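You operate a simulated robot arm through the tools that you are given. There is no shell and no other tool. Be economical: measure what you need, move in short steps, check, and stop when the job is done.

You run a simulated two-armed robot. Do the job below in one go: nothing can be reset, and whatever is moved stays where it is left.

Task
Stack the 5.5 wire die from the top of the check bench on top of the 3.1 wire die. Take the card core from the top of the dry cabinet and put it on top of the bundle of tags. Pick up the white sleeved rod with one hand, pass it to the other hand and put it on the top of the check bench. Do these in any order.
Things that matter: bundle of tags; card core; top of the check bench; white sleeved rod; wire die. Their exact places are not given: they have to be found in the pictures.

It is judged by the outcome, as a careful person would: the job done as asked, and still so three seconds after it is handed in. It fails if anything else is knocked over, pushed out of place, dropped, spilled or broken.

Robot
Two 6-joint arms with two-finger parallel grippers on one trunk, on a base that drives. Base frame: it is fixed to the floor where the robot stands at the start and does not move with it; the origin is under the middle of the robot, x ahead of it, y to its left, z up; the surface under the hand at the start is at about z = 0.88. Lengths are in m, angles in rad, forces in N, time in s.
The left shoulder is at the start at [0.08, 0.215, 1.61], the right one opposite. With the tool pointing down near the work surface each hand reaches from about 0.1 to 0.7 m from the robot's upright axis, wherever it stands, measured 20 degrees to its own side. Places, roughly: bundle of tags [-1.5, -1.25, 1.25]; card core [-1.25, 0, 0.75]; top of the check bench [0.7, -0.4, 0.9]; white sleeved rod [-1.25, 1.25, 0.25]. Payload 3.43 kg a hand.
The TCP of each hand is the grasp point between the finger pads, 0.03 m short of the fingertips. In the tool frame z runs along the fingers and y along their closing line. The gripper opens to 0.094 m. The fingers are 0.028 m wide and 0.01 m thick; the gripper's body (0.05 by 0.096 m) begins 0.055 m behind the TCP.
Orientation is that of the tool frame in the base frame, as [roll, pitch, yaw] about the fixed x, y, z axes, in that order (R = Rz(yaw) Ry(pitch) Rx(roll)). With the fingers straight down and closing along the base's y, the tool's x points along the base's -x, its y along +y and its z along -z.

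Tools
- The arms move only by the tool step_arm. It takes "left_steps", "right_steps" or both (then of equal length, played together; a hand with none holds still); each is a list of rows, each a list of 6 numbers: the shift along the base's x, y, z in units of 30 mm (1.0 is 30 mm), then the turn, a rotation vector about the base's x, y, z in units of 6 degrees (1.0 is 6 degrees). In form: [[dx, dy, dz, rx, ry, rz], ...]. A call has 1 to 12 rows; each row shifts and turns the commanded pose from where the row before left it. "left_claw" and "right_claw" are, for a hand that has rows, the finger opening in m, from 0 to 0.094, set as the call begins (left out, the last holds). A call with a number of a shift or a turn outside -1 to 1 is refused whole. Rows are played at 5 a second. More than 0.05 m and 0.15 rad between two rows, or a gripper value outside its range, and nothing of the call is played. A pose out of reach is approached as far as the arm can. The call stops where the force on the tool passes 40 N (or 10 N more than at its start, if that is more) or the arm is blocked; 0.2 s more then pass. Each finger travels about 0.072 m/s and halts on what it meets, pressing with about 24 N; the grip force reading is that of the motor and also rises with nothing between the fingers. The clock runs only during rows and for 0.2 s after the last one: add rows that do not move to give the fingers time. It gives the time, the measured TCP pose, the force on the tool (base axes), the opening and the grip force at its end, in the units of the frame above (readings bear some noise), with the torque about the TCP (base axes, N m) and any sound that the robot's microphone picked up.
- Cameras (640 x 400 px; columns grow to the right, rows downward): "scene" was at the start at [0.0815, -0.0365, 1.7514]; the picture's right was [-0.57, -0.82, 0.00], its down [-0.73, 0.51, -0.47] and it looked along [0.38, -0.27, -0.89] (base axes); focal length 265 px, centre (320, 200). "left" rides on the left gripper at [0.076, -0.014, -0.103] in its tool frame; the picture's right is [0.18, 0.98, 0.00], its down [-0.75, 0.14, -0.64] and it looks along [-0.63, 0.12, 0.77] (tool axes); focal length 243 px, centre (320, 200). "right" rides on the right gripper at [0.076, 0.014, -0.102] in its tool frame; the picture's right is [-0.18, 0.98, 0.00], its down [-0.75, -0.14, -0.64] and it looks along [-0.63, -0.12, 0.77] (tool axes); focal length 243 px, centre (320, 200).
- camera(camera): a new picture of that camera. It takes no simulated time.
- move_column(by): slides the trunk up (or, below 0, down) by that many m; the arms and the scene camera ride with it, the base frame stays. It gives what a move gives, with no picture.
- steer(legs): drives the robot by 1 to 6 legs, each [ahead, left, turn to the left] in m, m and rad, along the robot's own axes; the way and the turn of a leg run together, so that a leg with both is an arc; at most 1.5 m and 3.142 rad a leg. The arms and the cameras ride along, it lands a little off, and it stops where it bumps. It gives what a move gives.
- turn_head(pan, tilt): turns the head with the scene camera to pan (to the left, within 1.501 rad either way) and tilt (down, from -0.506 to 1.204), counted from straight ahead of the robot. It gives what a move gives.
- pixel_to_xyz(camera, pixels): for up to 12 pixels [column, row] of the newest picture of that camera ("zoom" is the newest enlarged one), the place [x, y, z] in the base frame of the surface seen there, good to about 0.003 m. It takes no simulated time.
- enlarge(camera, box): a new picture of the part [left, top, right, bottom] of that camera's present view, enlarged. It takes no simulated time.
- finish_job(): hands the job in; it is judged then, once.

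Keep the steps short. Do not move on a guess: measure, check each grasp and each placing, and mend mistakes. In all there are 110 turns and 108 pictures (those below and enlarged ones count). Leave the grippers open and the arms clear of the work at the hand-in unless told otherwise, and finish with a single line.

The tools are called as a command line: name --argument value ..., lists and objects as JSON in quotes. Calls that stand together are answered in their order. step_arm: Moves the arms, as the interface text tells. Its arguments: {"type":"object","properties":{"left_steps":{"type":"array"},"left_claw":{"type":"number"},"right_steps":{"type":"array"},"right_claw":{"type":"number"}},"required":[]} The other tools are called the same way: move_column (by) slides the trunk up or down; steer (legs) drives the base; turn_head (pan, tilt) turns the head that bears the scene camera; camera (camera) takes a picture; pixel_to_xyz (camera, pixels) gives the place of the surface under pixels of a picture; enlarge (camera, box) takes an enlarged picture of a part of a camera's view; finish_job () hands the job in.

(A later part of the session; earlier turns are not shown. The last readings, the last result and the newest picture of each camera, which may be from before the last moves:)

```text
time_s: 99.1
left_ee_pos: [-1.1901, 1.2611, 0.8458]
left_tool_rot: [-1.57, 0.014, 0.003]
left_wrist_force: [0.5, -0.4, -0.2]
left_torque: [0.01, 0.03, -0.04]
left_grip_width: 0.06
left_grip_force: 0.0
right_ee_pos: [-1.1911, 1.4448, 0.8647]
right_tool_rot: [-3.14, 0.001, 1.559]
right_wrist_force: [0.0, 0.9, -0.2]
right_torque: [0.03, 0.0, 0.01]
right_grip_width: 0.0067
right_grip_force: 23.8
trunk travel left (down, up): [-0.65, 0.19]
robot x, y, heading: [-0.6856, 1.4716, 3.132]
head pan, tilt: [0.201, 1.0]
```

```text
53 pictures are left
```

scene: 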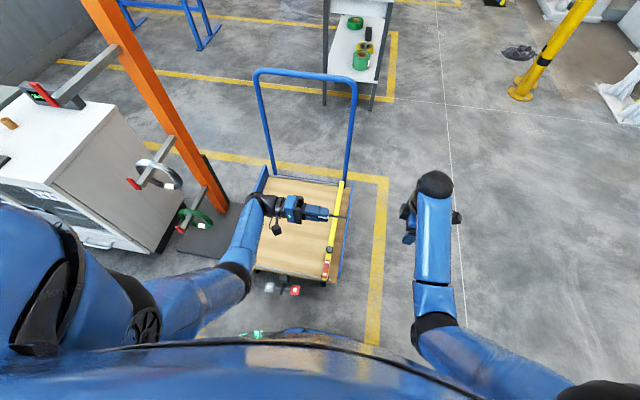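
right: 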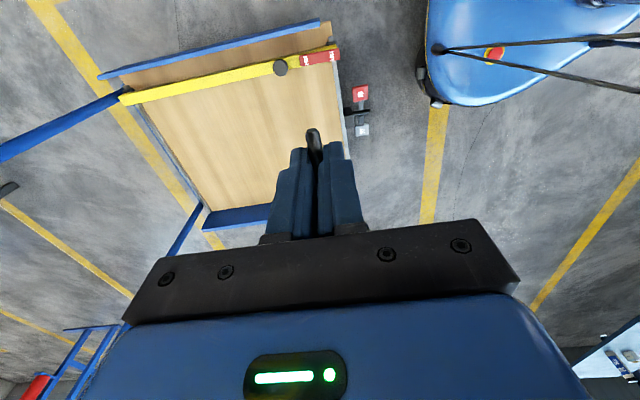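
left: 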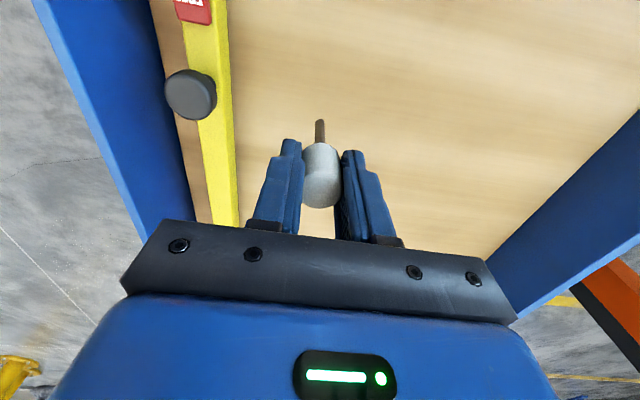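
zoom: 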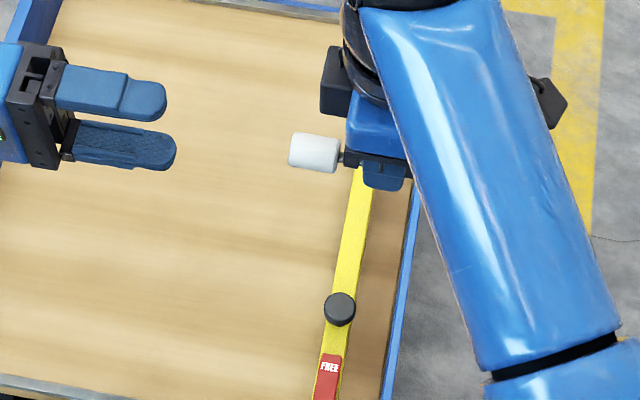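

Handover done: the right hand alone holds the rod. I'll fold the left back to tool-down and tuck both hands.

step_arm --left_steps '[[0.27, -0.09, -0.15, -1, 0, 0], [0.27, -0.09, -0.15, -1, 0, 0], [0.27, -0.09, -0.15, -1, 0, 0], [0.27, -0.09, -0.15, -1, 0, 0], [0.27, -0.09, -0.15, -1, 0, 0], [0.27, -0.09, -0.15, -1, 0, 0], [0.27, -0.09, -0.15, -1, 0, 0], [0.27, -0.09, -0.15, -1, 0, 0]]' --right_steps '[[0.27, 0.52, -0.16, 0, 0, 0], [0.27, 0.52, -0.16, 0, 0, 0], [0.27, 0.52, -0.16, 0, 0, 0], [0.27, 0.52, -0.16, 0, 0, 0], [0.27, 0.52, -0.16, 0, 0, 0], [0.27, 0.52, -0.16, 0, 0, 0], [0.27, 0.52, -0.16, 0, 0, 0], [0.27, 0.52, -0.16, 0, 0, 0]]'

step_arm --left_steps '[[0.27, -0.09, -0.15, -1, 0, 0], [0.27, -0.09, -0.15, -1, 0, 0], [0.27, -0.09, -0.15, -1, 0, 0], [0.27, -0.09, -0.15, -1, 0, 0], [0.27, -0.09, -0.15, -1, 0, 0], [0.27, -0.09, -0.15, -1, 0, 0], [0.27, -0.09, -0.15, -1, 0, 0]]' --right_steps '[[0.27, 0.52, -0.16, 0, 0, 0], [0.27, 0.52, -0.16, 0, 0, 0], [0.27, 0.52, -0.16, 0, 0, 0], [0.27, 0.52, -0.16, 0, 0, 0], [0.27, 0.52, -0.16, 0, 0, 0], [0.27, 0.52, -0.16, 0, 0, 0], [0.27, 0.52, -0.16, 0, 0, 0]]'

move_column --by 0.19

camera --camera "scene"

```text
time_s: 100.9
left_ee_pos: [-1.1231, 1.239, 0.8106]
left_tool_rot: [-2.409, 0.011, -0.009]
left_wrist_force: [0.4, 0.8, 0.3]
left_torque: [-0.05, 0.0, -0.01]
left_grip_width: 0.0603
left_grip_force: 0.0
right_ee_pos: [-1.1253, 1.5698, 0.8253]
right_tool_rot: [-3.139, 0.002, 1.56]
right_wrist_force: [0.4, 0.6, -0.1]
right_torque: [-0.02, 0.0, 0.02]
right_grip_width: 0.0068
right_grip_force: 24.0
trunk travel left (down, up): [-0.65, 0.19]
robot x, y, heading: [-0.6862, 1.4741, 3.13]
head pan, tilt: [0.201, 1.0]
```

```text
time_s: 102.5
left_ee_pos: [-1.0676, 1.2197, 0.779]
left_tool_rot: [3.14, 0.006, -0.014]
left_wrist_force: [-0.3, -0.4, -0.4]
left_torque: [-0.01, 0.0, 0.0]
left_grip_width: 0.0601
left_grip_force: 0.1
right_ee_pos: [-1.0691, 1.68, 0.7907]
right_tool_rot: [-3.139, 0.003, 1.559]
right_wrist_force: [0.3, 0.0, -0.3]
right_torque: [0.0, -0.01, -0.04]
right_grip_width: 0.0069
right_grip_force: 23.9
trunk travel left (down, up): [-0.65, 0.19]
robot x, y, heading: [-0.6886, 1.4763, 3.129]
head pan, tilt: [0.201, 1.0]
```

```text
time_s: 104.5
left_ee_pos: [-1.0688, 1.2185, 0.9676]
left_tool_rot: [3.141, 0.003, -0.015]
left_wrist_force: [-0.3, -0.5, 0.0]
left_torque: [0.02, -0.01, -0.01]
left_grip_width: 0.0599
left_grip_force: 0.1
right_ee_pos: [-1.0685, 1.6776, 0.9819]
right_tool_rot: [3.141, 0.001, 1.559]
right_wrist_force: [-0.2, -0.3, 0.1]
right_torque: [0.0, 0.0, -0.02]
right_grip_width: 0.0065
right_grip_force: 23.6
trunk travel left (down, up): [-0.84, 0.0]
robot x, y, heading: [-0.6868, 1.4742, 3.134]
head pan, tilt: [0.201, 1.0]
```

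```text
52 pictures are left
```

scene: 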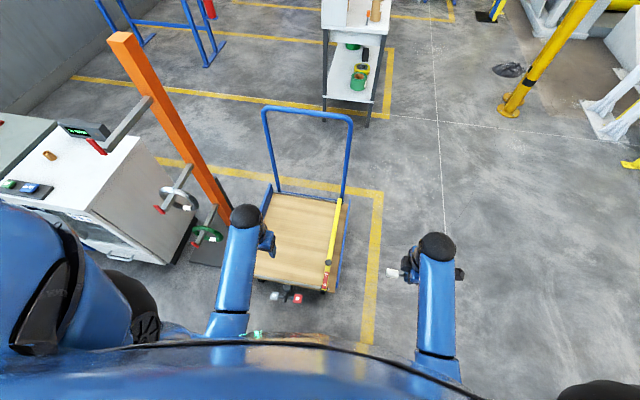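

Driving back: turn right 90°, back up to (-0.4, 0), then turn to face the bench.

steer --legs '[[0, 0, -1.56], [-0.8, 0, 0], [-0.67, -0.28, 0], [0, 0, -1.57]]'

turn_head --pan 0 --tilt 0.9

camera --camera "scene"

```text
time_s: 119.9
left_ee_pos: [-0.0068, 0.2901, 0.9679]
left_tool_rot: [-3.141, 0.004, -3.111]
left_wrist_force: [0.2, 0.5, -0.9]
left_torque: [-0.02, 0.02, 0.03]
left_grip_width: 0.0601
left_grip_force: 0.1
right_ee_pos: [0.0144, -0.1685, 0.9825]
right_tool_rot: [-3.139, 0.001, -1.539]
right_wrist_force: [0.1, -0.8, -0.2]
right_torque: [-0.05, -0.01, 0.01]
right_grip_width: 0.0069
right_grip_force: 23.4
trunk travel left (down, up): [-0.84, 0.0]
robot x, y, heading: [-0.3741, 0.0193, 0.037]
head pan, tilt: [0.201, 1.0]
```

```text
time_s: 120.6
left_ee_pos: [-0.0075, 0.2899, 0.9688]
left_tool_rot: [-3.141, 0.003, -3.109]
left_wrist_force: [0.0, 0.6, 1.2]
left_torque: [0.02, 0.03, 0.0]
left_grip_width: 0.0601
left_grip_force: 0.1
right_ee_pos: [0.0146, -0.169, 0.981]
right_tool_rot: [-3.14, 0.001, -1.537]
right_wrist_force: [0.2, -0.2, -0.2]
right_torque: [0.0, 0.01, -0.01]
right_grip_width: 0.007
right_grip_force: 24.0
trunk travel left (down, up): [-0.84, 0.0]
robot x, y, heading: [-0.38, 0.0223, 0.033]
head pan, tilt: [0.0, 0.901]
```

```text
51 pictures are left
```

scene: 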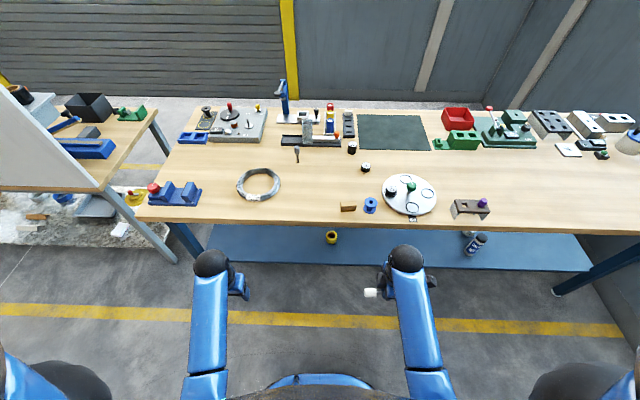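

The view is clear: the rod is still held at (370,293). I'll measure the free spot near (310,180) and surroundings.

pixel_to_xyz --camera "scene" --pixels '[[310, 180], [310, 200], [330, 190], [282, 185], [340, 208], [366, 166], [352, 147], [297, 150], [320, 170], [355, 185]]'

steer --legs '[[0.36, -0.02, -0.035]]'

```text
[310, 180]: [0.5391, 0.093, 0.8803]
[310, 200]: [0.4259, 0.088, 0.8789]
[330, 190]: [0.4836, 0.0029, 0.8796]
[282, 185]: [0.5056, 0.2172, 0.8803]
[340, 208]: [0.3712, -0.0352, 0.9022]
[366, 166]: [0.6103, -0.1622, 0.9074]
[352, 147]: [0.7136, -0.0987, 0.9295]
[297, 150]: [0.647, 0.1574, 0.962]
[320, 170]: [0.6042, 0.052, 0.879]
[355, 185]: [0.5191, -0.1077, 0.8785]
```

```text
time_s: 122.9
left_ee_pos: [0.3575, 0.2622, 0.9691]
left_tool_rot: [3.139, 0.007, 3.138]
left_wrist_force: [0.0, -0.4, 0.2]
left_torque: [0.01, -0.04, 0.05]
left_grip_width: 0.0599
left_grip_force: 0.1
right_ee_pos: [0.3639, -0.1962, 0.9816]
right_tool_rot: [-3.14, 0.003, -1.574]
right_wrist_force: [0.3, 0.4, -0.7]
right_torque: [-0.02, -0.03, -0.02]
right_grip_width: 0.0067
right_grip_force: 24.2
trunk travel left (down, up): [-0.84, 0.0]
robot x, y, heading: [-0.0156, 0.0054, -0.002]
head pan, tilt: [0.0, 0.901]
```

The free spot (0.50, 0.0) has clear bench around it. Moving the right hand there with a 6° tilt so that the rod lies naturally, then lowering part way.

step_arm --right_steps '[[0.3, 0.4, 0, 0, 0, 0], [0.6, 0.8, 0, 0, 0, 0], [0.6, 0.9, 0, 0, 0, 0], [0.6, 0.9, 0, 0, 0, 0], [0.6, 0.9, 0, 0, 0, 0], [0.6, 0.9, 0, 0, 0, 0], [0.6, 0.9, 0, 0, 0, 0], [0.4, 0.6, 0, 0.5, 0, 0], [0.23, 0.23, 0, 0.5, 0, 0], [0, 0, -0.5, 0, 0, 0], [0, 0, -0.6, 0, 0, 0], [0, 0, 0, 0, 0, 0]]'

camera --camera "scene"

camera --camera "left"

```text
time_s: 125.5
left_ee_pos: [0.3606, 0.2631, 0.9676]
left_tool_rot: [-3.141, 0.003, 3.139]
left_wrist_force: [-0.3, 0.2, -0.5]
left_torque: [-0.01, -0.05, -0.05]
left_grip_width: 0.06
left_grip_force: 0.0
right_ee_pos: [0.5012, -0.0003, 0.9473]
right_tool_rot: [3.14, 0.106, -1.573]
right_wrist_force: [0.1, -0.2, -0.6]
right_torque: [0.01, -0.01, -0.02]
right_grip_width: 0.0068
right_grip_force: 24.2
trunk travel left (down, up): [-0.84, 0.0]
robot x, y, heading: [-0.0175, 0.007, 0.0]
head pan, tilt: [0.0, 0.901]
```

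```text
50 pictures are left
```

scene: 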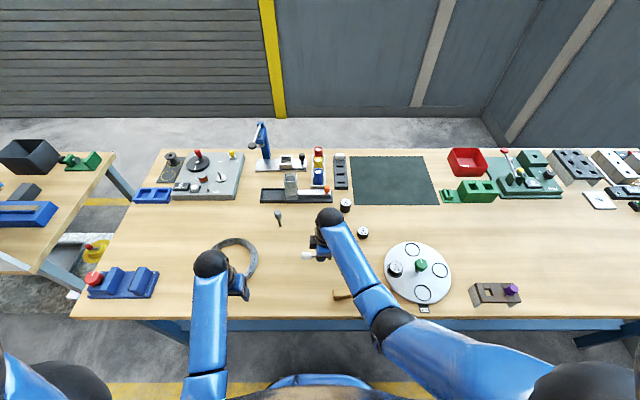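

```text
49 pictures are left
```

left: 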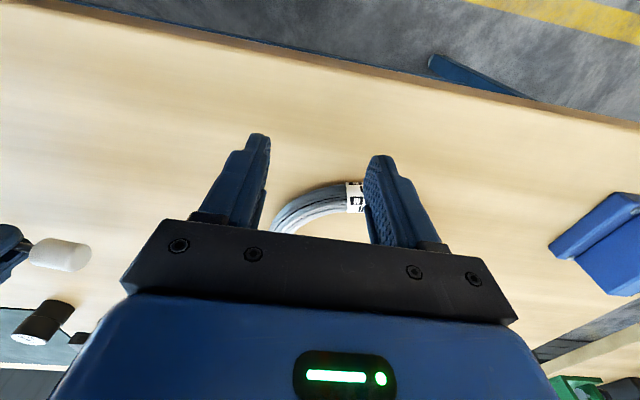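

enlarge --camera "scene" --box '[285, 225, 365, 285]'

```text
6.67 times, centred on (325, 255) of scene
```

zoom: 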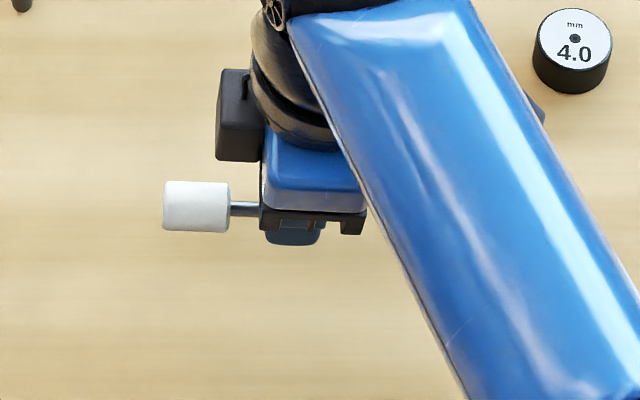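

pixel_to_xyz --camera "zoom" --pixels '[[170, 195], [195, 195], [220, 195], [195, 205], [243, 208], [130, 300]]'

```text
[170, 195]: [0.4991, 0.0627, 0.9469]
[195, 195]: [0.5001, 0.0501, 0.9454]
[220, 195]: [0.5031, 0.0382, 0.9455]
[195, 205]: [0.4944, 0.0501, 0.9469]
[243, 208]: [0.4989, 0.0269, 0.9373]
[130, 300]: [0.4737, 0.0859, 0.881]
```

The sleeve underside will be about 5 mm above the bench when the fingertips nearly touch. I'll lower to TCP 0.911, then open only slightly so that the rod settles guided between the fingers.

step_arm --right_steps '[[0, 0, -0.4, 0, 0, 0], [0, 0, -0.4, 0, 0, 0], [0, 0, -0.25, 0, 0, 0], [0, 0, -0.15, 0, 0, 0], [0, 0, 0, 0, 0, 0]]'

step_arm --right_steps '[[0, 0, 0, 0, 0, 0], [0, 0, 0, 0, 0, 0], [0, 0, 0, 0, 0, 0]]' --right_claw 0.012

enlarge --camera "scene" --box '[285, 225, 365, 285]'

```text
time_s: 126.7
left_ee_pos: [0.3602, 0.2616, 0.9683]
left_tool_rot: [-3.14, 0.002, 3.136]
left_wrist_force: [-0.5, 0.1, -0.4]
left_torque: [0.0, 0.02, 0.01]
left_grip_width: 0.0602
left_grip_force: 0.0
right_ee_pos: [0.502, -0.0022, 0.9116]
right_tool_rot: [3.141, 0.107, -1.574]
right_wrist_force: [-0.3, -0.1, 0.7]
right_torque: [-0.01, -0.02, 0.03]
right_grip_width: 0.0068
right_grip_force: 24.5
trunk travel left (down, up): [-0.84, 0.0]
robot x, y, heading: [-0.0171, 0.0046, -0.005]
head pan, tilt: [0.0, 0.901]
```

```text
time_s: 127.5
left_ee_pos: [0.3608, 0.2619, 0.9687]
left_tool_rot: [3.141, 0.004, 3.137]
left_wrist_force: [0.1, -0.4, 0.0]
left_torque: [0.02, -0.03, -0.05]
left_grip_width: 0.0602
left_grip_force: 0.0
right_ee_pos: [0.5012, -0.0017, 0.9122]
right_tool_rot: [-3.14, 0.107, -1.573]
right_wrist_force: [-0.2, 0.0, -0.5]
right_torque: [-0.01, 0.02, 0.06]
right_grip_width: 0.0121
right_grip_force: 0.0
trunk travel left (down, up): [-0.84, 0.0]
robot x, y, heading: [-0.0207, 0.0028, -0.002]
head pan, tilt: [0.0, 0.901]
```

```text
6.67 times, centred on (325, 255) of scene
```

zoom: 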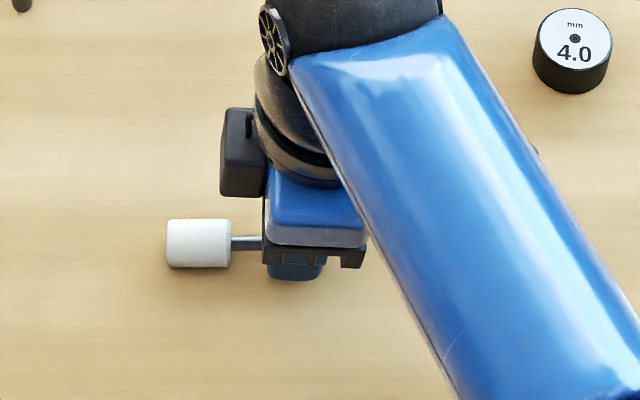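

The rod rests on the bench. Opening to 40 mm and rising straight up.

step_arm --right_steps '[[0, 0, 0, 0, 0, 0], [0, 0, 0, 0, 0, 0], [0, 0, 0.2, 0, 0, 0], [0, 0, 0.5, 0, 0, 0], [0, 0, 0.8, 0, 0, 0], [0, 0, 0.8, -1, 0, 0], [0, 0, 0.5, 0, 0, 0], [0, 0, 0, 0, 0, 0]]' --right_claw 0.04

camera --camera "right"

enlarge --camera "scene" --box '[285, 185, 385, 285]'

```text
time_s: 129.3
left_ee_pos: [0.3592, 0.2631, 0.9676]
left_tool_rot: [3.141, 0.004, 3.138]
left_wrist_force: [-1.2, -0.2, 1.0]
left_torque: [0.0, 0.03, -0.01]
left_grip_width: 0.0601
left_grip_force: 0.1
right_ee_pos: [0.5018, -0.0018, 0.9954]
right_tool_rot: [3.141, 0.003, -1.573]
right_wrist_force: [0.9, -0.7, -0.1]
right_torque: [-0.01, 0.01, 0.04]
right_grip_width: 0.04
right_grip_force: 0.0
trunk travel left (down, up): [-0.84, 0.0]
robot x, y, heading: [-0.018, -0.0001, -0.005]
head pan, tilt: [0.0, 0.901]
```

```text
46 pictures are left
```

right: 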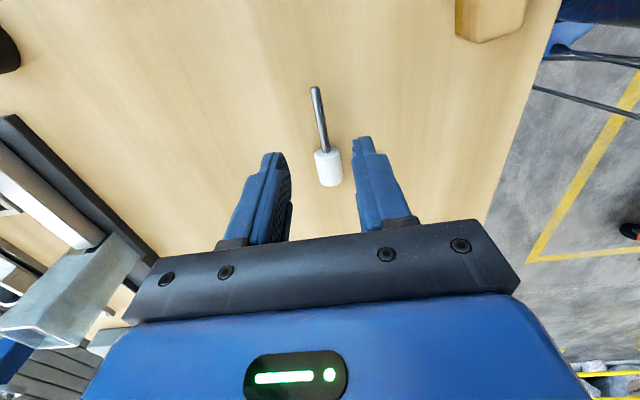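

```text
4.00 times, centred on (335, 235) of scene
```

zoom: 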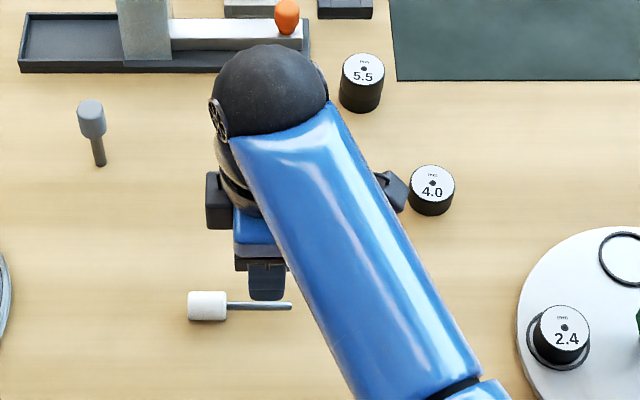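

The rod lies steadily on the bench and the die stack stands. I'll retract the right hand, turning it back, then back off.

step_arm --right_steps '[[-0.3, -0.44, 0, 0, 0, -1], [-0.3, -0.44, 0, 0, 0, -1], [-0.3, -0.44, 0, 0, 0, -1], [-0.3, -0.44, 0, 0, 0, -1], [-0.3, -0.44, 0, 0, 0, -1], [-0.3, -0.44, 0, 0, 0, -1], [-0.3, -0.44, 0, 0, 0, -1], [-0.3, -0.44, 0, 0, 0, -1]]'

step_arm --right_steps '[[-0.3, -0.44, 0, 0, 0, -1], [-0.3, -0.44, 0, 0, 0, -1], [-0.3, -0.44, 0, 0, 0, -1], [-0.3, -0.44, 0, 0, 0, -1], [-0.3, -0.44, 0, 0, 0, -1], [-0.3, -0.44, 0, 0, 0, -1], [-0.3, -0.44, 0, 0, 0, -1]]'

steer --legs '[[-0.38, 0, 0]]'

turn_head --pan -1.5 --tilt 0.5

enlarge --camera "scene" --box '[430, 20, 640, 240]'

```text
time_s: 131.1
left_ee_pos: [0.3591, 0.2626, 0.9688]
left_tool_rot: [3.141, 0.005, 3.139]
left_wrist_force: [0.1, -0.4, -0.5]
left_torque: [0.0, -0.01, 0.04]
left_grip_width: 0.0601
left_grip_force: 0.1
right_ee_pos: [0.4292, -0.1071, 0.9942]
right_tool_rot: [-3.141, 0.001, -2.41]
right_wrist_force: [-0.5, 0.0, -0.1]
right_torque: [0.03, -0.01, 0.02]
right_grip_width: 0.0403
right_grip_force: 0.1
trunk travel left (down, up): [-0.84, 0.0]
robot x, y, heading: [-0.016, 0.0043, 0.001]
head pan, tilt: [0.0, 0.901]
```

```text
time_s: 132.7
left_ee_pos: [0.3604, 0.2617, 0.9679]
left_tool_rot: [-3.14, 0.004, 3.136]
left_wrist_force: [-0.2, -0.5, -0.4]
left_torque: [-0.01, 0.0, 0.01]
left_grip_width: 0.0599
left_grip_force: 0.1
right_ee_pos: [0.3655, -0.2, 0.9968]
right_tool_rot: [-3.141, 0.002, 3.138]
right_wrist_force: [0.0, 0.6, -0.1]
right_torque: [0.01, -0.01, 0.01]
right_grip_width: 0.0403
right_grip_force: 0.0
trunk travel left (down, up): [-0.84, 0.0]
robot x, y, heading: [-0.0164, 0.0032, -0.005]
head pan, tilt: [0.0, 0.901]
```

```text
time_s: 135.2
left_ee_pos: [-0.0255, 0.2635, 0.9674]
left_tool_rot: [-3.141, -0.001, -3.142]
left_wrist_force: [0.1, -0.9, 0.1]
left_torque: [-0.05, 0.03, 0.0]
left_grip_width: 0.0597
left_grip_force: 0.1
right_ee_pos: [-0.0177, -0.1979, 0.9951]
right_tool_rot: [3.141, -0.001, -3.14]
right_wrist_force: [-0.2, 0.5, -1.0]
right_torque: [0.01, 0.02, 0.03]
right_grip_width: 0.0399
right_grip_force: 0.1
trunk travel left (down, up): [-0.84, 0.0]
robot x, y, heading: [-0.4055, 0.005, -0.002]
head pan, tilt: [0.0, 0.901]
```

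```text
time_s: 136.8
left_ee_pos: [-0.0284, 0.2644, 0.9693]
left_tool_rot: [-3.14, 0.002, -3.141]
left_wrist_force: [0.6, -0.1, -0.5]
left_torque: [0.01, 0.01, -0.03]
left_grip_width: 0.0598
left_grip_force: 0.1
right_ee_pos: [-0.0209, -0.1983, 0.9956]
right_tool_rot: [3.141, 0.002, 3.141]
right_wrist_force: [0.0, -0.2, -0.2]
right_torque: [-0.02, -0.01, -0.02]
right_grip_width: 0.04
right_grip_force: 0.2
trunk travel left (down, up): [-0.84, 0.0]
robot x, y, heading: [-0.4043, 0.0034, 0.004]
head pan, tilt: [-1.499, 0.499]
```

```text
1.82 times, centred on (535, 130) of scene
```

zoom: 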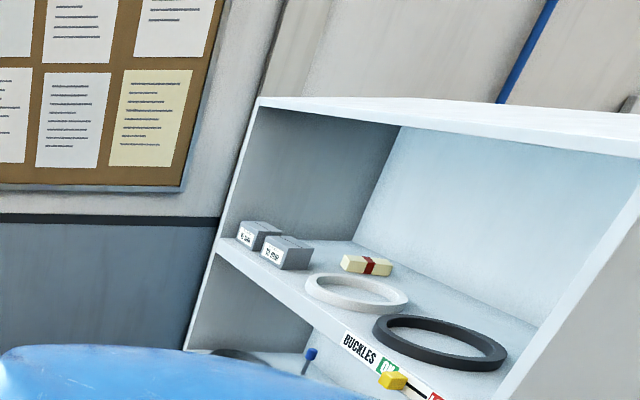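

The tag bundle (cream with red band) is on a shelf at zoom (367,265), with a board above. Measuring it.

pixel_to_xyz --camera "zoom" --pixels '[[352, 262], [380, 266], [367, 262], [355, 300], [400, 330], [360, 320], [260, 100], [640, 150], [290, 240], [390, 140], [220, 245], [480, 370]]'

```text
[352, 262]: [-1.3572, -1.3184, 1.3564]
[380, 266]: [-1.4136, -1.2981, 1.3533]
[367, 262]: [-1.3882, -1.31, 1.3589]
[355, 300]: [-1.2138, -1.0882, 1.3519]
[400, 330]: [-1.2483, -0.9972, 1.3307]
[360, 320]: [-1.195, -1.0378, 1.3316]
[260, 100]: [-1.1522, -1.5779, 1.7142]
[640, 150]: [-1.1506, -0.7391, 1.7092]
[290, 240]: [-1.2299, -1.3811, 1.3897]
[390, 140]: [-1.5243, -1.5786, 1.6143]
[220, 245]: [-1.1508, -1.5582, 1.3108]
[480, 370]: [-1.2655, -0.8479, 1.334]
```

The shelf is open at x=-1.15 (boards at z 1.33 and 1.69); bundle top at about (-1.385, -1.308, 1.357). I'll place with a 45° tilted tool. First I'll turn around to the cabinet.

steer --legs '[[0, 0, 3.14]]'

turn_head --pan -0.1 --tilt 0.75

camera --camera "scene"

```text
time_s: 144.5
left_ee_pos: [-0.785, -0.2451, 0.9676]
left_tool_rot: [-3.141, 0.003, -0.019]
left_wrist_force: [0.4, 0.4, -0.3]
left_torque: [-0.01, 0.03, -0.01]
left_grip_width: 0.0601
left_grip_force: 0.0
right_ee_pos: [-0.7832, 0.2148, 0.9962]
right_tool_rot: [3.141, 0.001, -0.018]
right_wrist_force: [-0.7, -0.2, 0.1]
right_torque: [0.03, -0.03, 0.02]
right_grip_width: 0.0403
right_grip_force: 0.0
trunk travel left (down, up): [-0.84, 0.0]
robot x, y, heading: [-0.4018, 0.0062, 3.129]
head pan, tilt: [-1.499, 0.499]
```

```text
time_s: 146.0
left_ee_pos: [-0.785, -0.2461, 0.9685]
left_tool_rot: [-3.141, 0.004, -0.02]
left_wrist_force: [-0.9, -0.7, 0.3]
left_torque: [-0.02, -0.03, 0.0]
left_grip_width: 0.0599
left_grip_force: 0.0
right_ee_pos: [-0.7839, 0.2153, 0.9954]
right_tool_rot: [-3.139, 0.002, -0.019]
right_wrist_force: [-0.5, -0.5, 0.2]
right_torque: [-0.01, -0.01, 0.04]
right_grip_width: 0.0401
right_grip_force: 0.0
trunk travel left (down, up): [-0.84, 0.0]
robot x, y, heading: [-0.4051, 0.0077, 3.124]
head pan, tilt: [-0.099, 0.75]
```

```text
43 pictures are left
```

scene: 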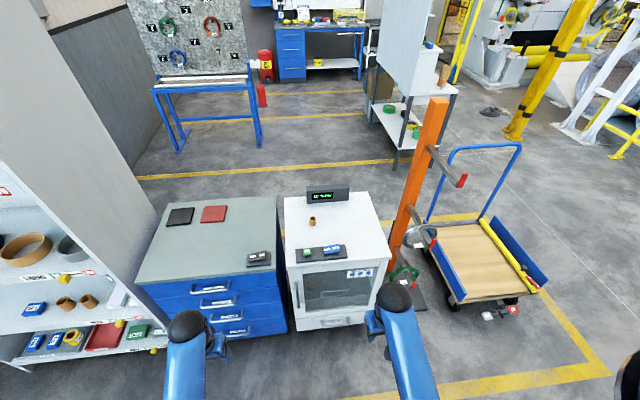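

The core is at (312,221) on the white dry cabinet; the rack post is clear of it. Zooming to measure.

enlarge --camera "scene" --box '[280, 180, 400, 270]'

pixel_to_xyz --camera "scene" --pixels '[[462, 180], [436, 100], [428, 235], [405, 270], [350, 250], [325, 248], [335, 193], [312, 218]]'

```text
4.44 times, centred on (340, 225) of scene
```

zoom: 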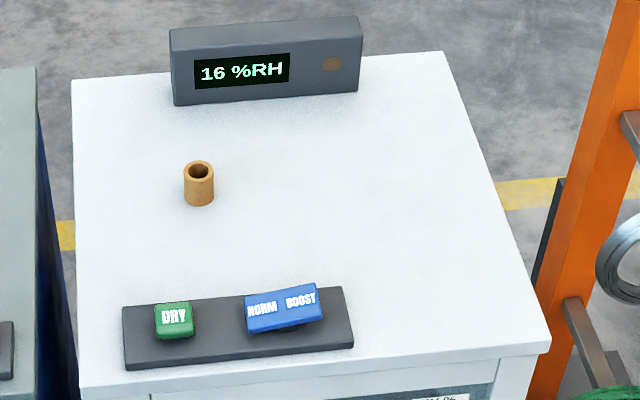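

```text
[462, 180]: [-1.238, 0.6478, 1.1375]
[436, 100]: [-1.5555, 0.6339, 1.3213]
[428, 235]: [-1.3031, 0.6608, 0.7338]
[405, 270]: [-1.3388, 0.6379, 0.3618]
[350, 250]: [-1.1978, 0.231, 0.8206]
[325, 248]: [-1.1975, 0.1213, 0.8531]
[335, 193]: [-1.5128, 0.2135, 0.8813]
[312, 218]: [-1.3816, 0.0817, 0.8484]
```

pixel_to_xyz --camera "zoom" --pixels '[[198, 182], [186, 182], [212, 182], [198, 161], [199, 200], [198, 206], [150, 200], [175, 315], [285, 300], [199, 190]]'

```text
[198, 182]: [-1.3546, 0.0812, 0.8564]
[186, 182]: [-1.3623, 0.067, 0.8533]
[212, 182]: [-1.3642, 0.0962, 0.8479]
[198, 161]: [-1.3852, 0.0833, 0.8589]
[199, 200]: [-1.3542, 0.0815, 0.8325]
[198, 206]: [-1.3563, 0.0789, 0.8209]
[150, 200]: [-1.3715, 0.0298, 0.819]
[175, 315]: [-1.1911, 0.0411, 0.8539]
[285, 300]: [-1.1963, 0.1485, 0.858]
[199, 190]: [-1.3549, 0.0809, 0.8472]
```

Core: centre (-1.369, 0.081), about 30 mm across, z 0.819–0.858. To plan the tilted reach, I'll measure where the wrist ball and elbow lie.

pixel_to_xyz --camera "scene" --pixels '[[187, 322], [187, 380], [397, 292], [402, 340], [412, 385], [215, 345], [205, 335], [375, 335]]'

turn_head --pan 0.0 --tilt 1.2

camera --camera "scene"

```text
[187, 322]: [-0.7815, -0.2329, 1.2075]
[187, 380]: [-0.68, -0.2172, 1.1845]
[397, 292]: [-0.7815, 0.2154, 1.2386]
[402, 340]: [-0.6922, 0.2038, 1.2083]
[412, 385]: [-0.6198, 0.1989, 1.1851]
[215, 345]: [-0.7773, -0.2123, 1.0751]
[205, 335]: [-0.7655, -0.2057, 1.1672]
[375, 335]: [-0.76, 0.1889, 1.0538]
```

```text
time_s: 146.9
left_ee_pos: [-0.7863, -0.2459, 0.9687]
left_tool_rot: [-3.141, 0.003, -0.019]
left_wrist_force: [0.4, -0.2, -0.4]
left_torque: [0.0, -0.02, 0.0]
left_grip_width: 0.0598
left_grip_force: 0.0
right_ee_pos: [-0.7847, 0.2169, 0.9956]
right_tool_rot: [-3.14, 0.004, -0.017]
right_wrist_force: [-0.3, 0.1, 0.4]
right_torque: [-0.03, 0.02, 0.02]
right_grip_width: 0.04
right_grip_force: 0.1
trunk travel left (down, up): [-0.84, 0.0]
robot x, y, heading: [-0.4066, 0.0048, 3.13]
head pan, tilt: [0.0, 1.201]
```

```text
41 pictures are left
```

scene: 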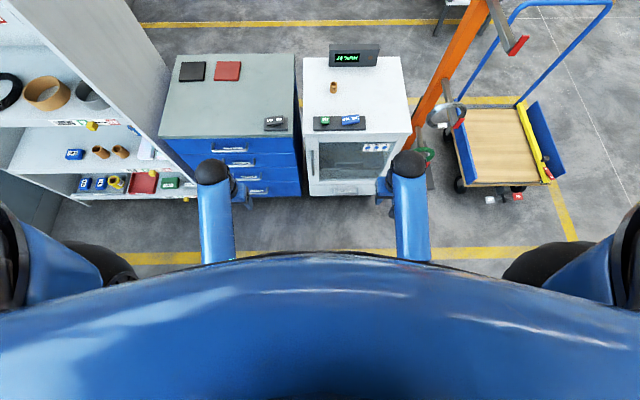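

Wrist ball is about 0.19 m behind the TCP, and the elbow hangs below, so the 54° tilt works in the shelf. I'll drive so the left shoulder lines up with the core.

steer --legs '[[0.25, -0.293, 0.01]]'

camera --camera "scene"

```text
time_s: 149.3
left_ee_pos: [-1.0244, 0.0406, 0.9677]
left_tool_rot: [-3.14, 0.006, -0.001]
left_wrist_force: [-0.5, -0.7, 0.1]
left_torque: [0.05, 0.02, 0.0]
left_grip_width: 0.0602
left_grip_force: 0.1
right_ee_pos: [-1.0292, 0.5007, 0.9974]
right_tool_rot: [-3.138, 0.005, 0.0]
right_wrist_force: [0.0, 0.0, 0.2]
right_torque: [0.05, 0.01, -0.02]
right_grip_width: 0.0402
right_grip_force: 0.0
trunk travel left (down, up): [-0.84, 0.0]
robot x, y, heading: [-0.6493, 0.2969, -3.142]
head pan, tilt: [0.0, 1.201]
```

```text
40 pictures are left
```

scene: 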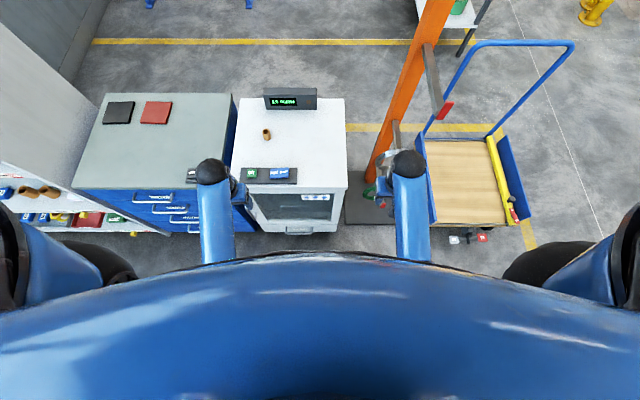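

Moving the left hand forward with a 36° tilt, above the cabinet.

step_arm --left_steps '[[-0.9, 0.135, 0.1, 0, 0.6, 0], [-0.9, 0.135, 0.1, 0, 0.6, 0], [-0.9, 0.135, 0.1, 0, 0.6, 0], [-0.9, 0.135, 0.1, 0, 0.6, 0], [-0.9, 0.135, 0.1, 0, 0.6, 0], [-0.9, 0.135, 0.1, 0, 0.6, 0], [-0.9, 0.135, 0.1, 0, 0.6, 0], [-0.9, 0.135, 0.1, 0, 0.6, 0], [-0.9, 0.135, 0.1, 0, 0.6, 0], [-0.9, 0.135, 0.1, 0, 0.6, 0], [0, 0, 0, 0, 0, 0]]'

camera --camera "left"

camera --camera "scene"

```text
time_s: 151.7
left_ee_pos: [-1.2958, 0.0842, 0.9993]
left_tool_rot: [3.141, 0.631, -0.001]
left_wrist_force: [-0.4, 0.0, 0.0]
left_torque: [0.03, 0.02, 0.0]
left_grip_width: 0.06
left_grip_force: 0.0
right_ee_pos: [-1.0313, 0.504, 0.9953]
right_tool_rot: [-3.14, 0.002, 0.0]
right_wrist_force: [0.0, -0.6, -0.1]
right_torque: [-0.02, 0.02, 0.01]
right_grip_width: 0.0402
right_grip_force: 0.0
trunk travel left (down, up): [-0.84, 0.0]
robot x, y, heading: [-0.6496, 0.2982, -3.142]
head pan, tilt: [0.0, 1.201]
```

```text
39 pictures are left
```

left: 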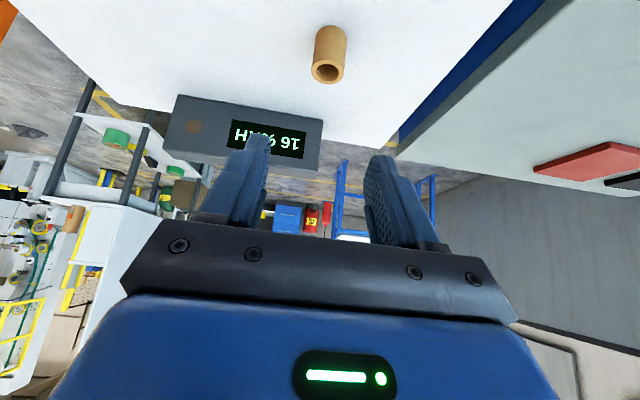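

```text
38 pictures are left
```

scene: 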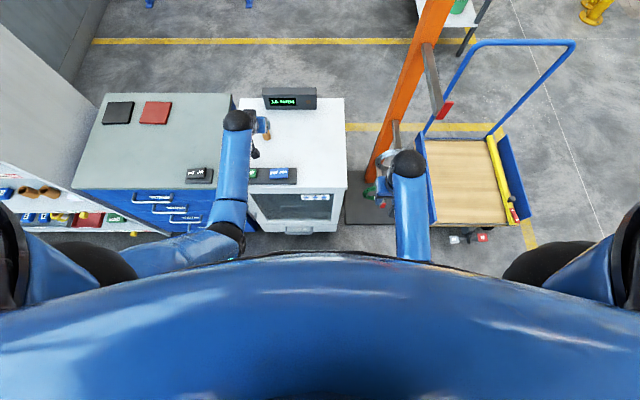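

pixel_to_xyz --camera "left" --pixels '[[328, 30], [314, 68], [344, 68], [328, 83], [328, 45], [317, 45], [343, 45], [245, 125]]'

```text
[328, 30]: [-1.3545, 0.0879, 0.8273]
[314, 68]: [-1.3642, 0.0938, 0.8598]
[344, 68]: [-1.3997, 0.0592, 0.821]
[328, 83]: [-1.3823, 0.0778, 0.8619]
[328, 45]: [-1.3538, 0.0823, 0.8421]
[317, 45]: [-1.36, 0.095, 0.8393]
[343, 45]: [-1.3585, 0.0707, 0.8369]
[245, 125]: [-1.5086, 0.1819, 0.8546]
```

Core centre confirmed at (-1.369, 0.082). Moving forward above it, then lowering the trunk 0.12.

step_arm --left_steps '[[-0.6, -0.07, 0, 0, 0, 0], [-0.9, 0, 0, 0, 0, 0], [-0.77, 0, 0, 0, 0, 0], [0, 0, 0, 0, 0, 0]]'

move_column --by -0.12

camera --camera "left"

enlarge --camera "scene" --box '[200, 80, 340, 185]'

```text
time_s: 152.7
left_ee_pos: [-1.363, 0.0826, 0.9989]
left_tool_rot: [-3.141, 0.632, -0.002]
left_wrist_force: [0.2, 0.7, 0.9]
left_torque: [-0.02, 0.03, 0.01]
left_grip_width: 0.0601
left_grip_force: 0.1
right_ee_pos: [-1.0319, 0.5033, 0.9948]
right_tool_rot: [-3.14, 0.001, 0.0]
right_wrist_force: [0.5, -0.1, 0.0]
right_torque: [-0.01, 0.03, -0.01]
right_grip_width: 0.04
right_grip_force: 0.1
trunk travel left (down, up): [-0.84, 0.0]
robot x, y, heading: [-0.6486, 0.2951, -3.138]
head pan, tilt: [0.0, 1.201]
```

```text
time_s: 154.2
left_ee_pos: [-1.3621, 0.0826, 0.88]
left_tool_rot: [3.14, 0.631, -0.002]
left_wrist_force: [0.1, -0.7, 0.2]
left_torque: [0.02, -0.04, 0.01]
left_grip_width: 0.0602
left_grip_force: 0.1
right_ee_pos: [-1.0312, 0.5035, 0.8769]
right_tool_rot: [-3.142, 0.004, -0.002]
right_wrist_force: [-0.4, -0.4, -1.0]
right_torque: [0.0, 0.0, -0.02]
right_grip_width: 0.04
right_grip_force: 0.0
trunk travel left (down, up): [-0.72, 0.12]
robot x, y, heading: [-0.6482, 0.3005, -3.141]
head pan, tilt: [0.0, 1.201]
```

```text
37 pictures are left
```

left: 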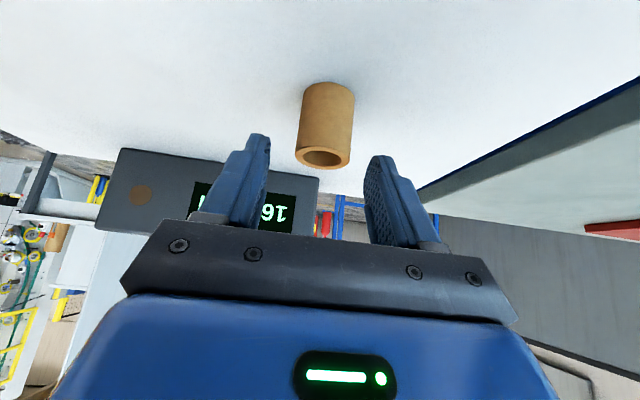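

```text
3.81 times, centred on (270, 132) of scene
```

zoom: 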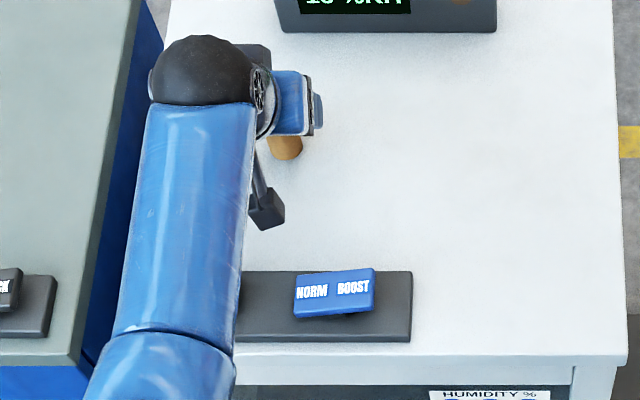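

Clear of the buttons. Lowering to z 0.852 and closing on the core.

step_arm --left_steps '[[0, 0, -0.4, 0, 0, 0], [-0.03, 0, -0.35, 0, 0, 0], [0, 0, -0.18, 0, 0, 0], [0, 0, 0, 0, 0, 0]]'

camera --camera "left"

```text
time_s: 155.2
left_ee_pos: [-1.3636, 0.0824, 0.8529]
left_tool_rot: [-3.141, 0.634, -0.001]
left_wrist_force: [1.1, -1.3, 6.1]
left_torque: [0.17, -0.02, 0.04]
left_grip_width: 0.0597
left_grip_force: 0.1
right_ee_pos: [-1.0301, 0.5035, 0.8769]
right_tool_rot: [3.141, 0.003, 0.0]
right_wrist_force: [0.3, -0.9, 0.1]
right_torque: [-0.03, 0.01, -0.01]
right_grip_width: 0.0401
right_grip_force: 0.0
trunk travel left (down, up): [-0.72, 0.12]
robot x, y, heading: [-0.6465, 0.3002, -3.144]
head pan, tilt: [0.0, 1.201]
```

```text
35 pictures are left
```

left: 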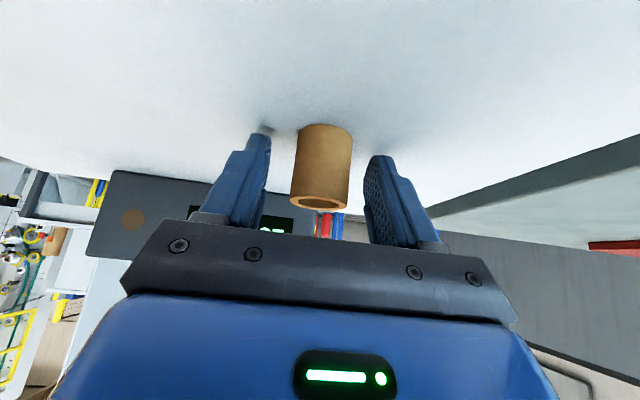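

Fingertips just touch the cabinet top (6 N). I'll lift 1.5 mm, close, then lift slowly.

step_arm --left_steps '[[0, 0, 0.05, 0, 0, 0], [0, 0, 0, 0, 0, 0]]'

step_arm --left_steps '[[0, 0, 0, 0, 0, 0], [0, 0, 0, 0, 0, 0], [0, 0, 0, 0, 0, 0], [0, 0, 0, 0, 0, 0], [0, 0, 0, 0, 0, 0]]' --left_claw 0.0

step_arm --left_steps '[[0, 0, 0.1, 0, 0, 0], [0, 0, 0.2, 0, 0, 0], [0, 0, 0.3, 0, 0, 0], [0, 0, 0.3, 0, 0, 0], [0, 0, 0.2, 0, 0, 0], [0, 0, 0, 0, 0, 0]]'

camera --camera "left"

```text
time_s: 155.8
left_ee_pos: [-1.3644, 0.0833, 0.8531]
left_tool_rot: [3.141, 0.633, -0.003]
left_wrist_force: [0.4, -1.1, 4.6]
left_torque: [0.1, -0.01, 0.01]
left_grip_width: 0.0593
left_grip_force: 0.0
right_ee_pos: [-1.0318, 0.5022, 0.8759]
right_tool_rot: [3.14, 0.001, 0.001]
right_wrist_force: [0.1, -1.1, 0.3]
right_torque: [-0.01, 0.0, -0.02]
right_grip_width: 0.0399
right_grip_force: 0.2
trunk travel left (down, up): [-0.72, 0.12]
robot x, y, heading: [-0.6473, 0.2997, -3.145]
head pan, tilt: [0.0, 1.201]
```

```text
time_s: 157.0
left_ee_pos: [-1.3644, 0.0818, 0.853]
left_tool_rot: [3.141, 0.632, -0.003]
left_wrist_force: [1.8, 0.9, 3.1]
left_torque: [0.09, 0.0, -0.03]
left_grip_width: 0.033
left_grip_force: 24.1
right_ee_pos: [-1.0325, 0.5038, 0.8757]
right_tool_rot: [3.141, 0.004, 0.0]
right_wrist_force: [0.1, -0.2, 0.2]
right_torque: [0.03, -0.01, 0.02]
right_grip_width: 0.04
right_grip_force: 0.0
trunk travel left (down, up): [-0.72, 0.12]
robot x, y, heading: [-0.6505, 0.2946, -3.144]
head pan, tilt: [0.0, 1.201]
```

```text
time_s: 158.4
left_ee_pos: [-1.363, 0.0825, 0.8853]
left_tool_rot: [3.14, 0.631, -0.001]
left_wrist_force: [-0.1, 0.2, -0.1]
left_torque: [0.01, 0.01, 0.02]
left_grip_width: 0.0329
left_grip_force: 24.5
right_ee_pos: [-1.0318, 0.5027, 0.8756]
right_tool_rot: [3.141, 0.002, 0.001]
right_wrist_force: [0.0, -0.7, -0.1]
right_torque: [0.01, 0.0, 0.01]
right_grip_width: 0.04
right_grip_force: 0.0
trunk travel left (down, up): [-0.72, 0.12]
robot x, y, heading: [-0.645, 0.3009, -3.145]
head pan, tilt: [0.0, 1.201]
```

```text
34 pictures are left
```

left: 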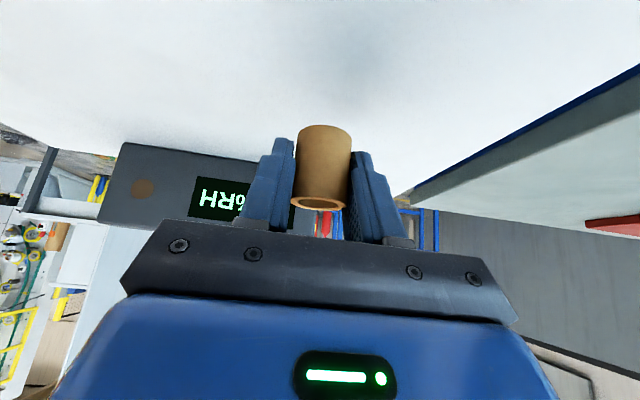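

Core held upright (33 mm, 24 N). Raising the trunk to the top and backing away from the cabinet.

move_column --by 0.12

steer --legs '[[-0.36, 0, 0], [0, 0.7, 0], [0, 0.68, 0]]'

turn_head --pan 0.2 --tilt 0.55

camera --camera "scene"

```text
time_s: 159.9
left_ee_pos: [-1.3625, 0.082, 1.0056]
left_tool_rot: [3.142, 0.633, -0.001]
left_wrist_force: [-0.5, -0.1, -0.1]
left_torque: [0.01, 0.01, 0.01]
left_grip_width: 0.0328
left_grip_force: 23.8
right_ee_pos: [-1.0314, 0.5035, 0.9969]
right_tool_rot: [-3.141, 0.001, 0.0]
right_wrist_force: [-0.1, 0.3, -0.6]
right_torque: [-0.02, 0.02, 0.02]
right_grip_width: 0.0403
right_grip_force: 0.0
trunk travel left (down, up): [-0.84, 0.0]
robot x, y, heading: [-0.649, 0.3009, -3.141]
head pan, tilt: [0.0, 1.201]
```

```text
time_s: 169.0
left_ee_pos: [-1.0185, -1.2915, 1.005]
left_tool_rot: [3.138, 0.631, -0.01]
left_wrist_force: [0.6, 0.4, -0.2]
left_torque: [-0.02, 0.0, 0.02]
left_grip_width: 0.0327
left_grip_force: 23.9
right_ee_pos: [-0.685, -0.8724, 0.9957]
right_tool_rot: [-3.141, 0.001, -0.005]
right_wrist_force: [0.7, 1.2, 0.0]
right_torque: [-0.04, -0.02, -0.01]
right_grip_width: 0.0401
right_grip_force: 0.2
trunk travel left (down, up): [-0.84, 0.0]
robot x, y, heading: [-0.3035, -1.0769, 3.137]
head pan, tilt: [0.0, 1.201]
```

```text
time_s: 170.1
left_ee_pos: [-1.0186, -1.2923, 1.0054]
left_tool_rot: [-3.141, 0.632, -0.007]
left_wrist_force: [-0.1, 0.0, 0.5]
left_torque: [-0.02, 0.03, 0.0]
left_grip_width: 0.0325
left_grip_force: 24.4
right_ee_pos: [-0.6841, -0.8743, 0.9964]
right_tool_rot: [-3.14, 0.001, -0.006]
right_wrist_force: [0.1, -0.3, -0.4]
right_torque: [0.02, 0.02, 0.02]
right_grip_width: 0.0401
right_grip_force: 0.1
trunk travel left (down, up): [-0.84, 0.0]
robot x, y, heading: [-0.3018, -1.08, 3.139]
head pan, tilt: [0.201, 0.55]
```

```text
33 pictures are left
```

scene: 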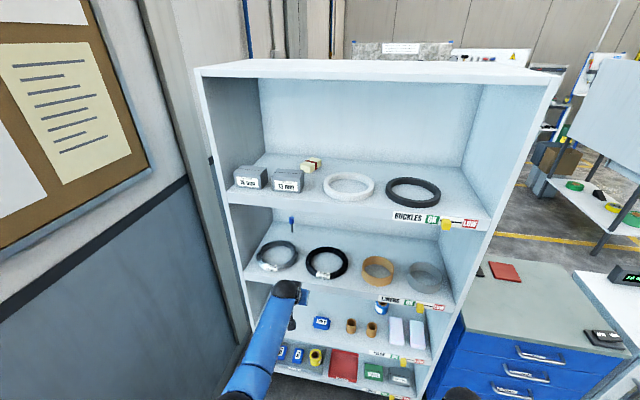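

The tag bundle is at (312,164). Zooming in to measure it.

enlarge --camera "scene" --box '[280, 140, 360, 200]'

```text
6.67 times, centred on (320, 170) of scene
```

zoom: 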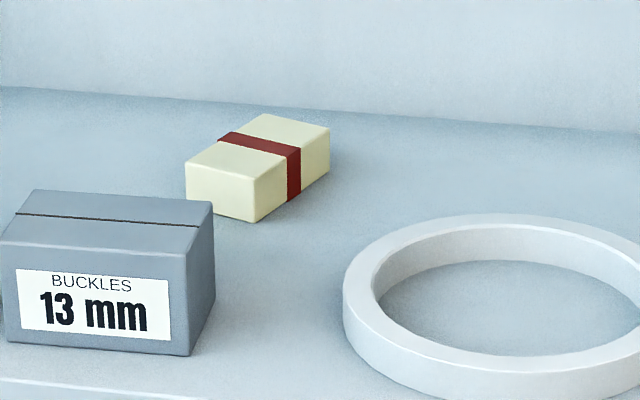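

pixel_to_xyz --camera "zoom" --pixels '[[190, 165], [258, 180], [268, 117], [326, 130], [258, 150], [225, 190], [225, 225], [110, 200], [200, 205], [210, 190], [350, 270], [255, 218]]'

pixel_to_xyz --camera "scene" --pixels '[[370, 74], [370, 82], [370, 86], [300, 80], [255, 178], [230, 100]]'

```text
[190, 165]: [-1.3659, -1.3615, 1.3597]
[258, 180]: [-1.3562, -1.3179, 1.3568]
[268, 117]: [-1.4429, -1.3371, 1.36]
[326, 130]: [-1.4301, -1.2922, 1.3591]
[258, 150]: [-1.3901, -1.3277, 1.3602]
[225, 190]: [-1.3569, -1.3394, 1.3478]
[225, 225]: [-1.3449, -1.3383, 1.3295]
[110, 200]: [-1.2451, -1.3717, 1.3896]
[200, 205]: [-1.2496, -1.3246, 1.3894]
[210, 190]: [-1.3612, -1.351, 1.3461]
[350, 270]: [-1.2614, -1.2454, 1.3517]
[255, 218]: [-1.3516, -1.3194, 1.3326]
```

```text
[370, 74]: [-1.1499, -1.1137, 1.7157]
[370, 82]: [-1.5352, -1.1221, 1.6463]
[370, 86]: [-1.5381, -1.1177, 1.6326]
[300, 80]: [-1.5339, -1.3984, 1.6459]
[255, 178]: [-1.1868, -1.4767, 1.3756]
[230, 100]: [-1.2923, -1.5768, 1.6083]
```

Bundle: top z 1.359, centre (-1.399, -1.327), about 78×45 mm. I'll enter between the box and ring at y≈-1.25, then shift sideways over it. First back off slightly and raise the hand.

steer --legs '[[-0.05, 0, 0]]'

step_arm --left_steps '[[-0.13, 0.07, 0.3, 0, 0, 0], [-0.13, 0.07, 0.6, 0, 0, 0], [-0.13, 0.07, 0.75, 0, 0, 0], [-0.13, 0.07, 0.75, 0, 0, 0], [-0.13, 0.07, 0.75, 0, 0, 0], [-0.13, 0.07, 0.75, 0, 0, 0], [-0.13, 0.07, 0.75, 0, 0, 0], [-0.13, 0.07, 0.75, 0, 0, 0], [-0.13, 0.07, 0.75, 0, 0, 0], [-0.13, 0.07, 0.75, 0, 0, 0]]'

step_arm --left_steps '[[-0.13, 0.07, 0.75, 0, 0, 0], [-0.13, 0.07, 0.75, 0, 0, 0], [-0.13, 0.07, 0.75, 0, 0, 0], [-0.13, 0.07, 0.75, 0, 0, 0], [-0.13, 0.07, 0.75, 0, 0, 0], [-0.13, 0.07, 0.75, 0, 0, 0], [-0.13, 0.07, 0.75, 0, 0, 0], [-0.13, 0.07, 0.75, 0, 0, 0], [-0.13, 0.07, 0.6, 0, 0, 0], [-0.13, 0, 0.4, 0, 0, 0], [0, 0, 0, 0, 0, 0]]'

camera --camera "scene"

```text
time_s: 171.0
left_ee_pos: [-0.9797, -1.2929, 0.9972]
left_tool_rot: [3.139, 0.624, -0.01]
left_wrist_force: [-0.7, -0.3, -0.6]
left_torque: [-0.01, -0.06, -0.02]
left_grip_width: 0.0323
left_grip_force: 23.9
right_ee_pos: [-0.6436, -0.8736, 0.9918]
right_tool_rot: [-3.14, -0.008, -0.005]
right_wrist_force: [0.3, -1.2, -2.0]
right_torque: [-0.06, -0.03, 0.02]
right_grip_width: 0.0399
right_grip_force: 0.1
trunk travel left (down, up): [-0.84, 0.0]
robot x, y, heading: [-0.2517, -1.0864, 3.136]
head pan, tilt: [0.201, 0.55]
```

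```text
time_s: 173.2
left_ee_pos: [-1.0105, -1.2712, 1.213]
left_tool_rot: [3.14, 0.633, -0.009]
left_wrist_force: [-0.2, 0.5, 0.3]
left_torque: [0.0, -0.02, 0.0]
left_grip_width: 0.0305
left_grip_force: 23.9
right_ee_pos: [-0.6368, -0.8738, 0.9966]
right_tool_rot: [-3.141, 0.002, -0.005]
right_wrist_force: [0.1, -0.2, -0.2]
right_torque: [-0.02, 0.03, 0.0]
right_grip_width: 0.0401
right_grip_force: 0.0
trunk travel left (down, up): [-0.84, 0.0]
robot x, y, heading: [-0.2514, -1.0814, 3.133]
head pan, tilt: [0.201, 0.55]
```

```text
time_s: 175.6
left_ee_pos: [-1.0499, -1.2531, 1.4239]
left_tool_rot: [3.141, 0.632, -0.009]
left_wrist_force: [0.4, 0.1, -0.9]
left_torque: [-0.02, 0.04, 0.0]
left_grip_width: 0.03
left_grip_force: 23.5
right_ee_pos: [-0.6366, -0.8744, 0.9956]
right_tool_rot: [-3.14, 0.002, -0.007]
right_wrist_force: [0.3, 0.2, 0.6]
right_torque: [0.0, 0.05, 0.02]
right_grip_width: 0.0399
right_grip_force: 0.0
trunk travel left (down, up): [-0.84, 0.0]
robot x, y, heading: [-0.2563, -1.0844, 3.141]
head pan, tilt: [0.201, 0.55]
```

```text
31 pictures are left
```

scene: 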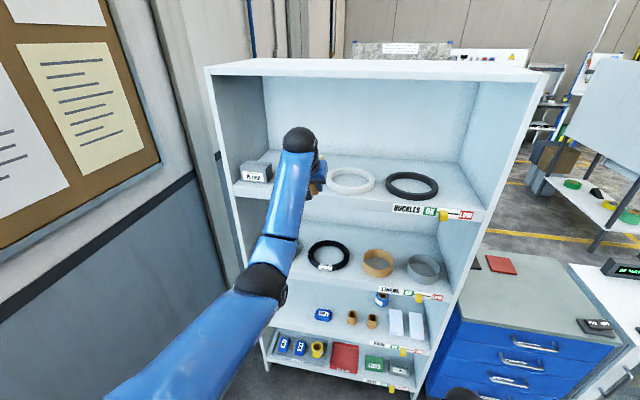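

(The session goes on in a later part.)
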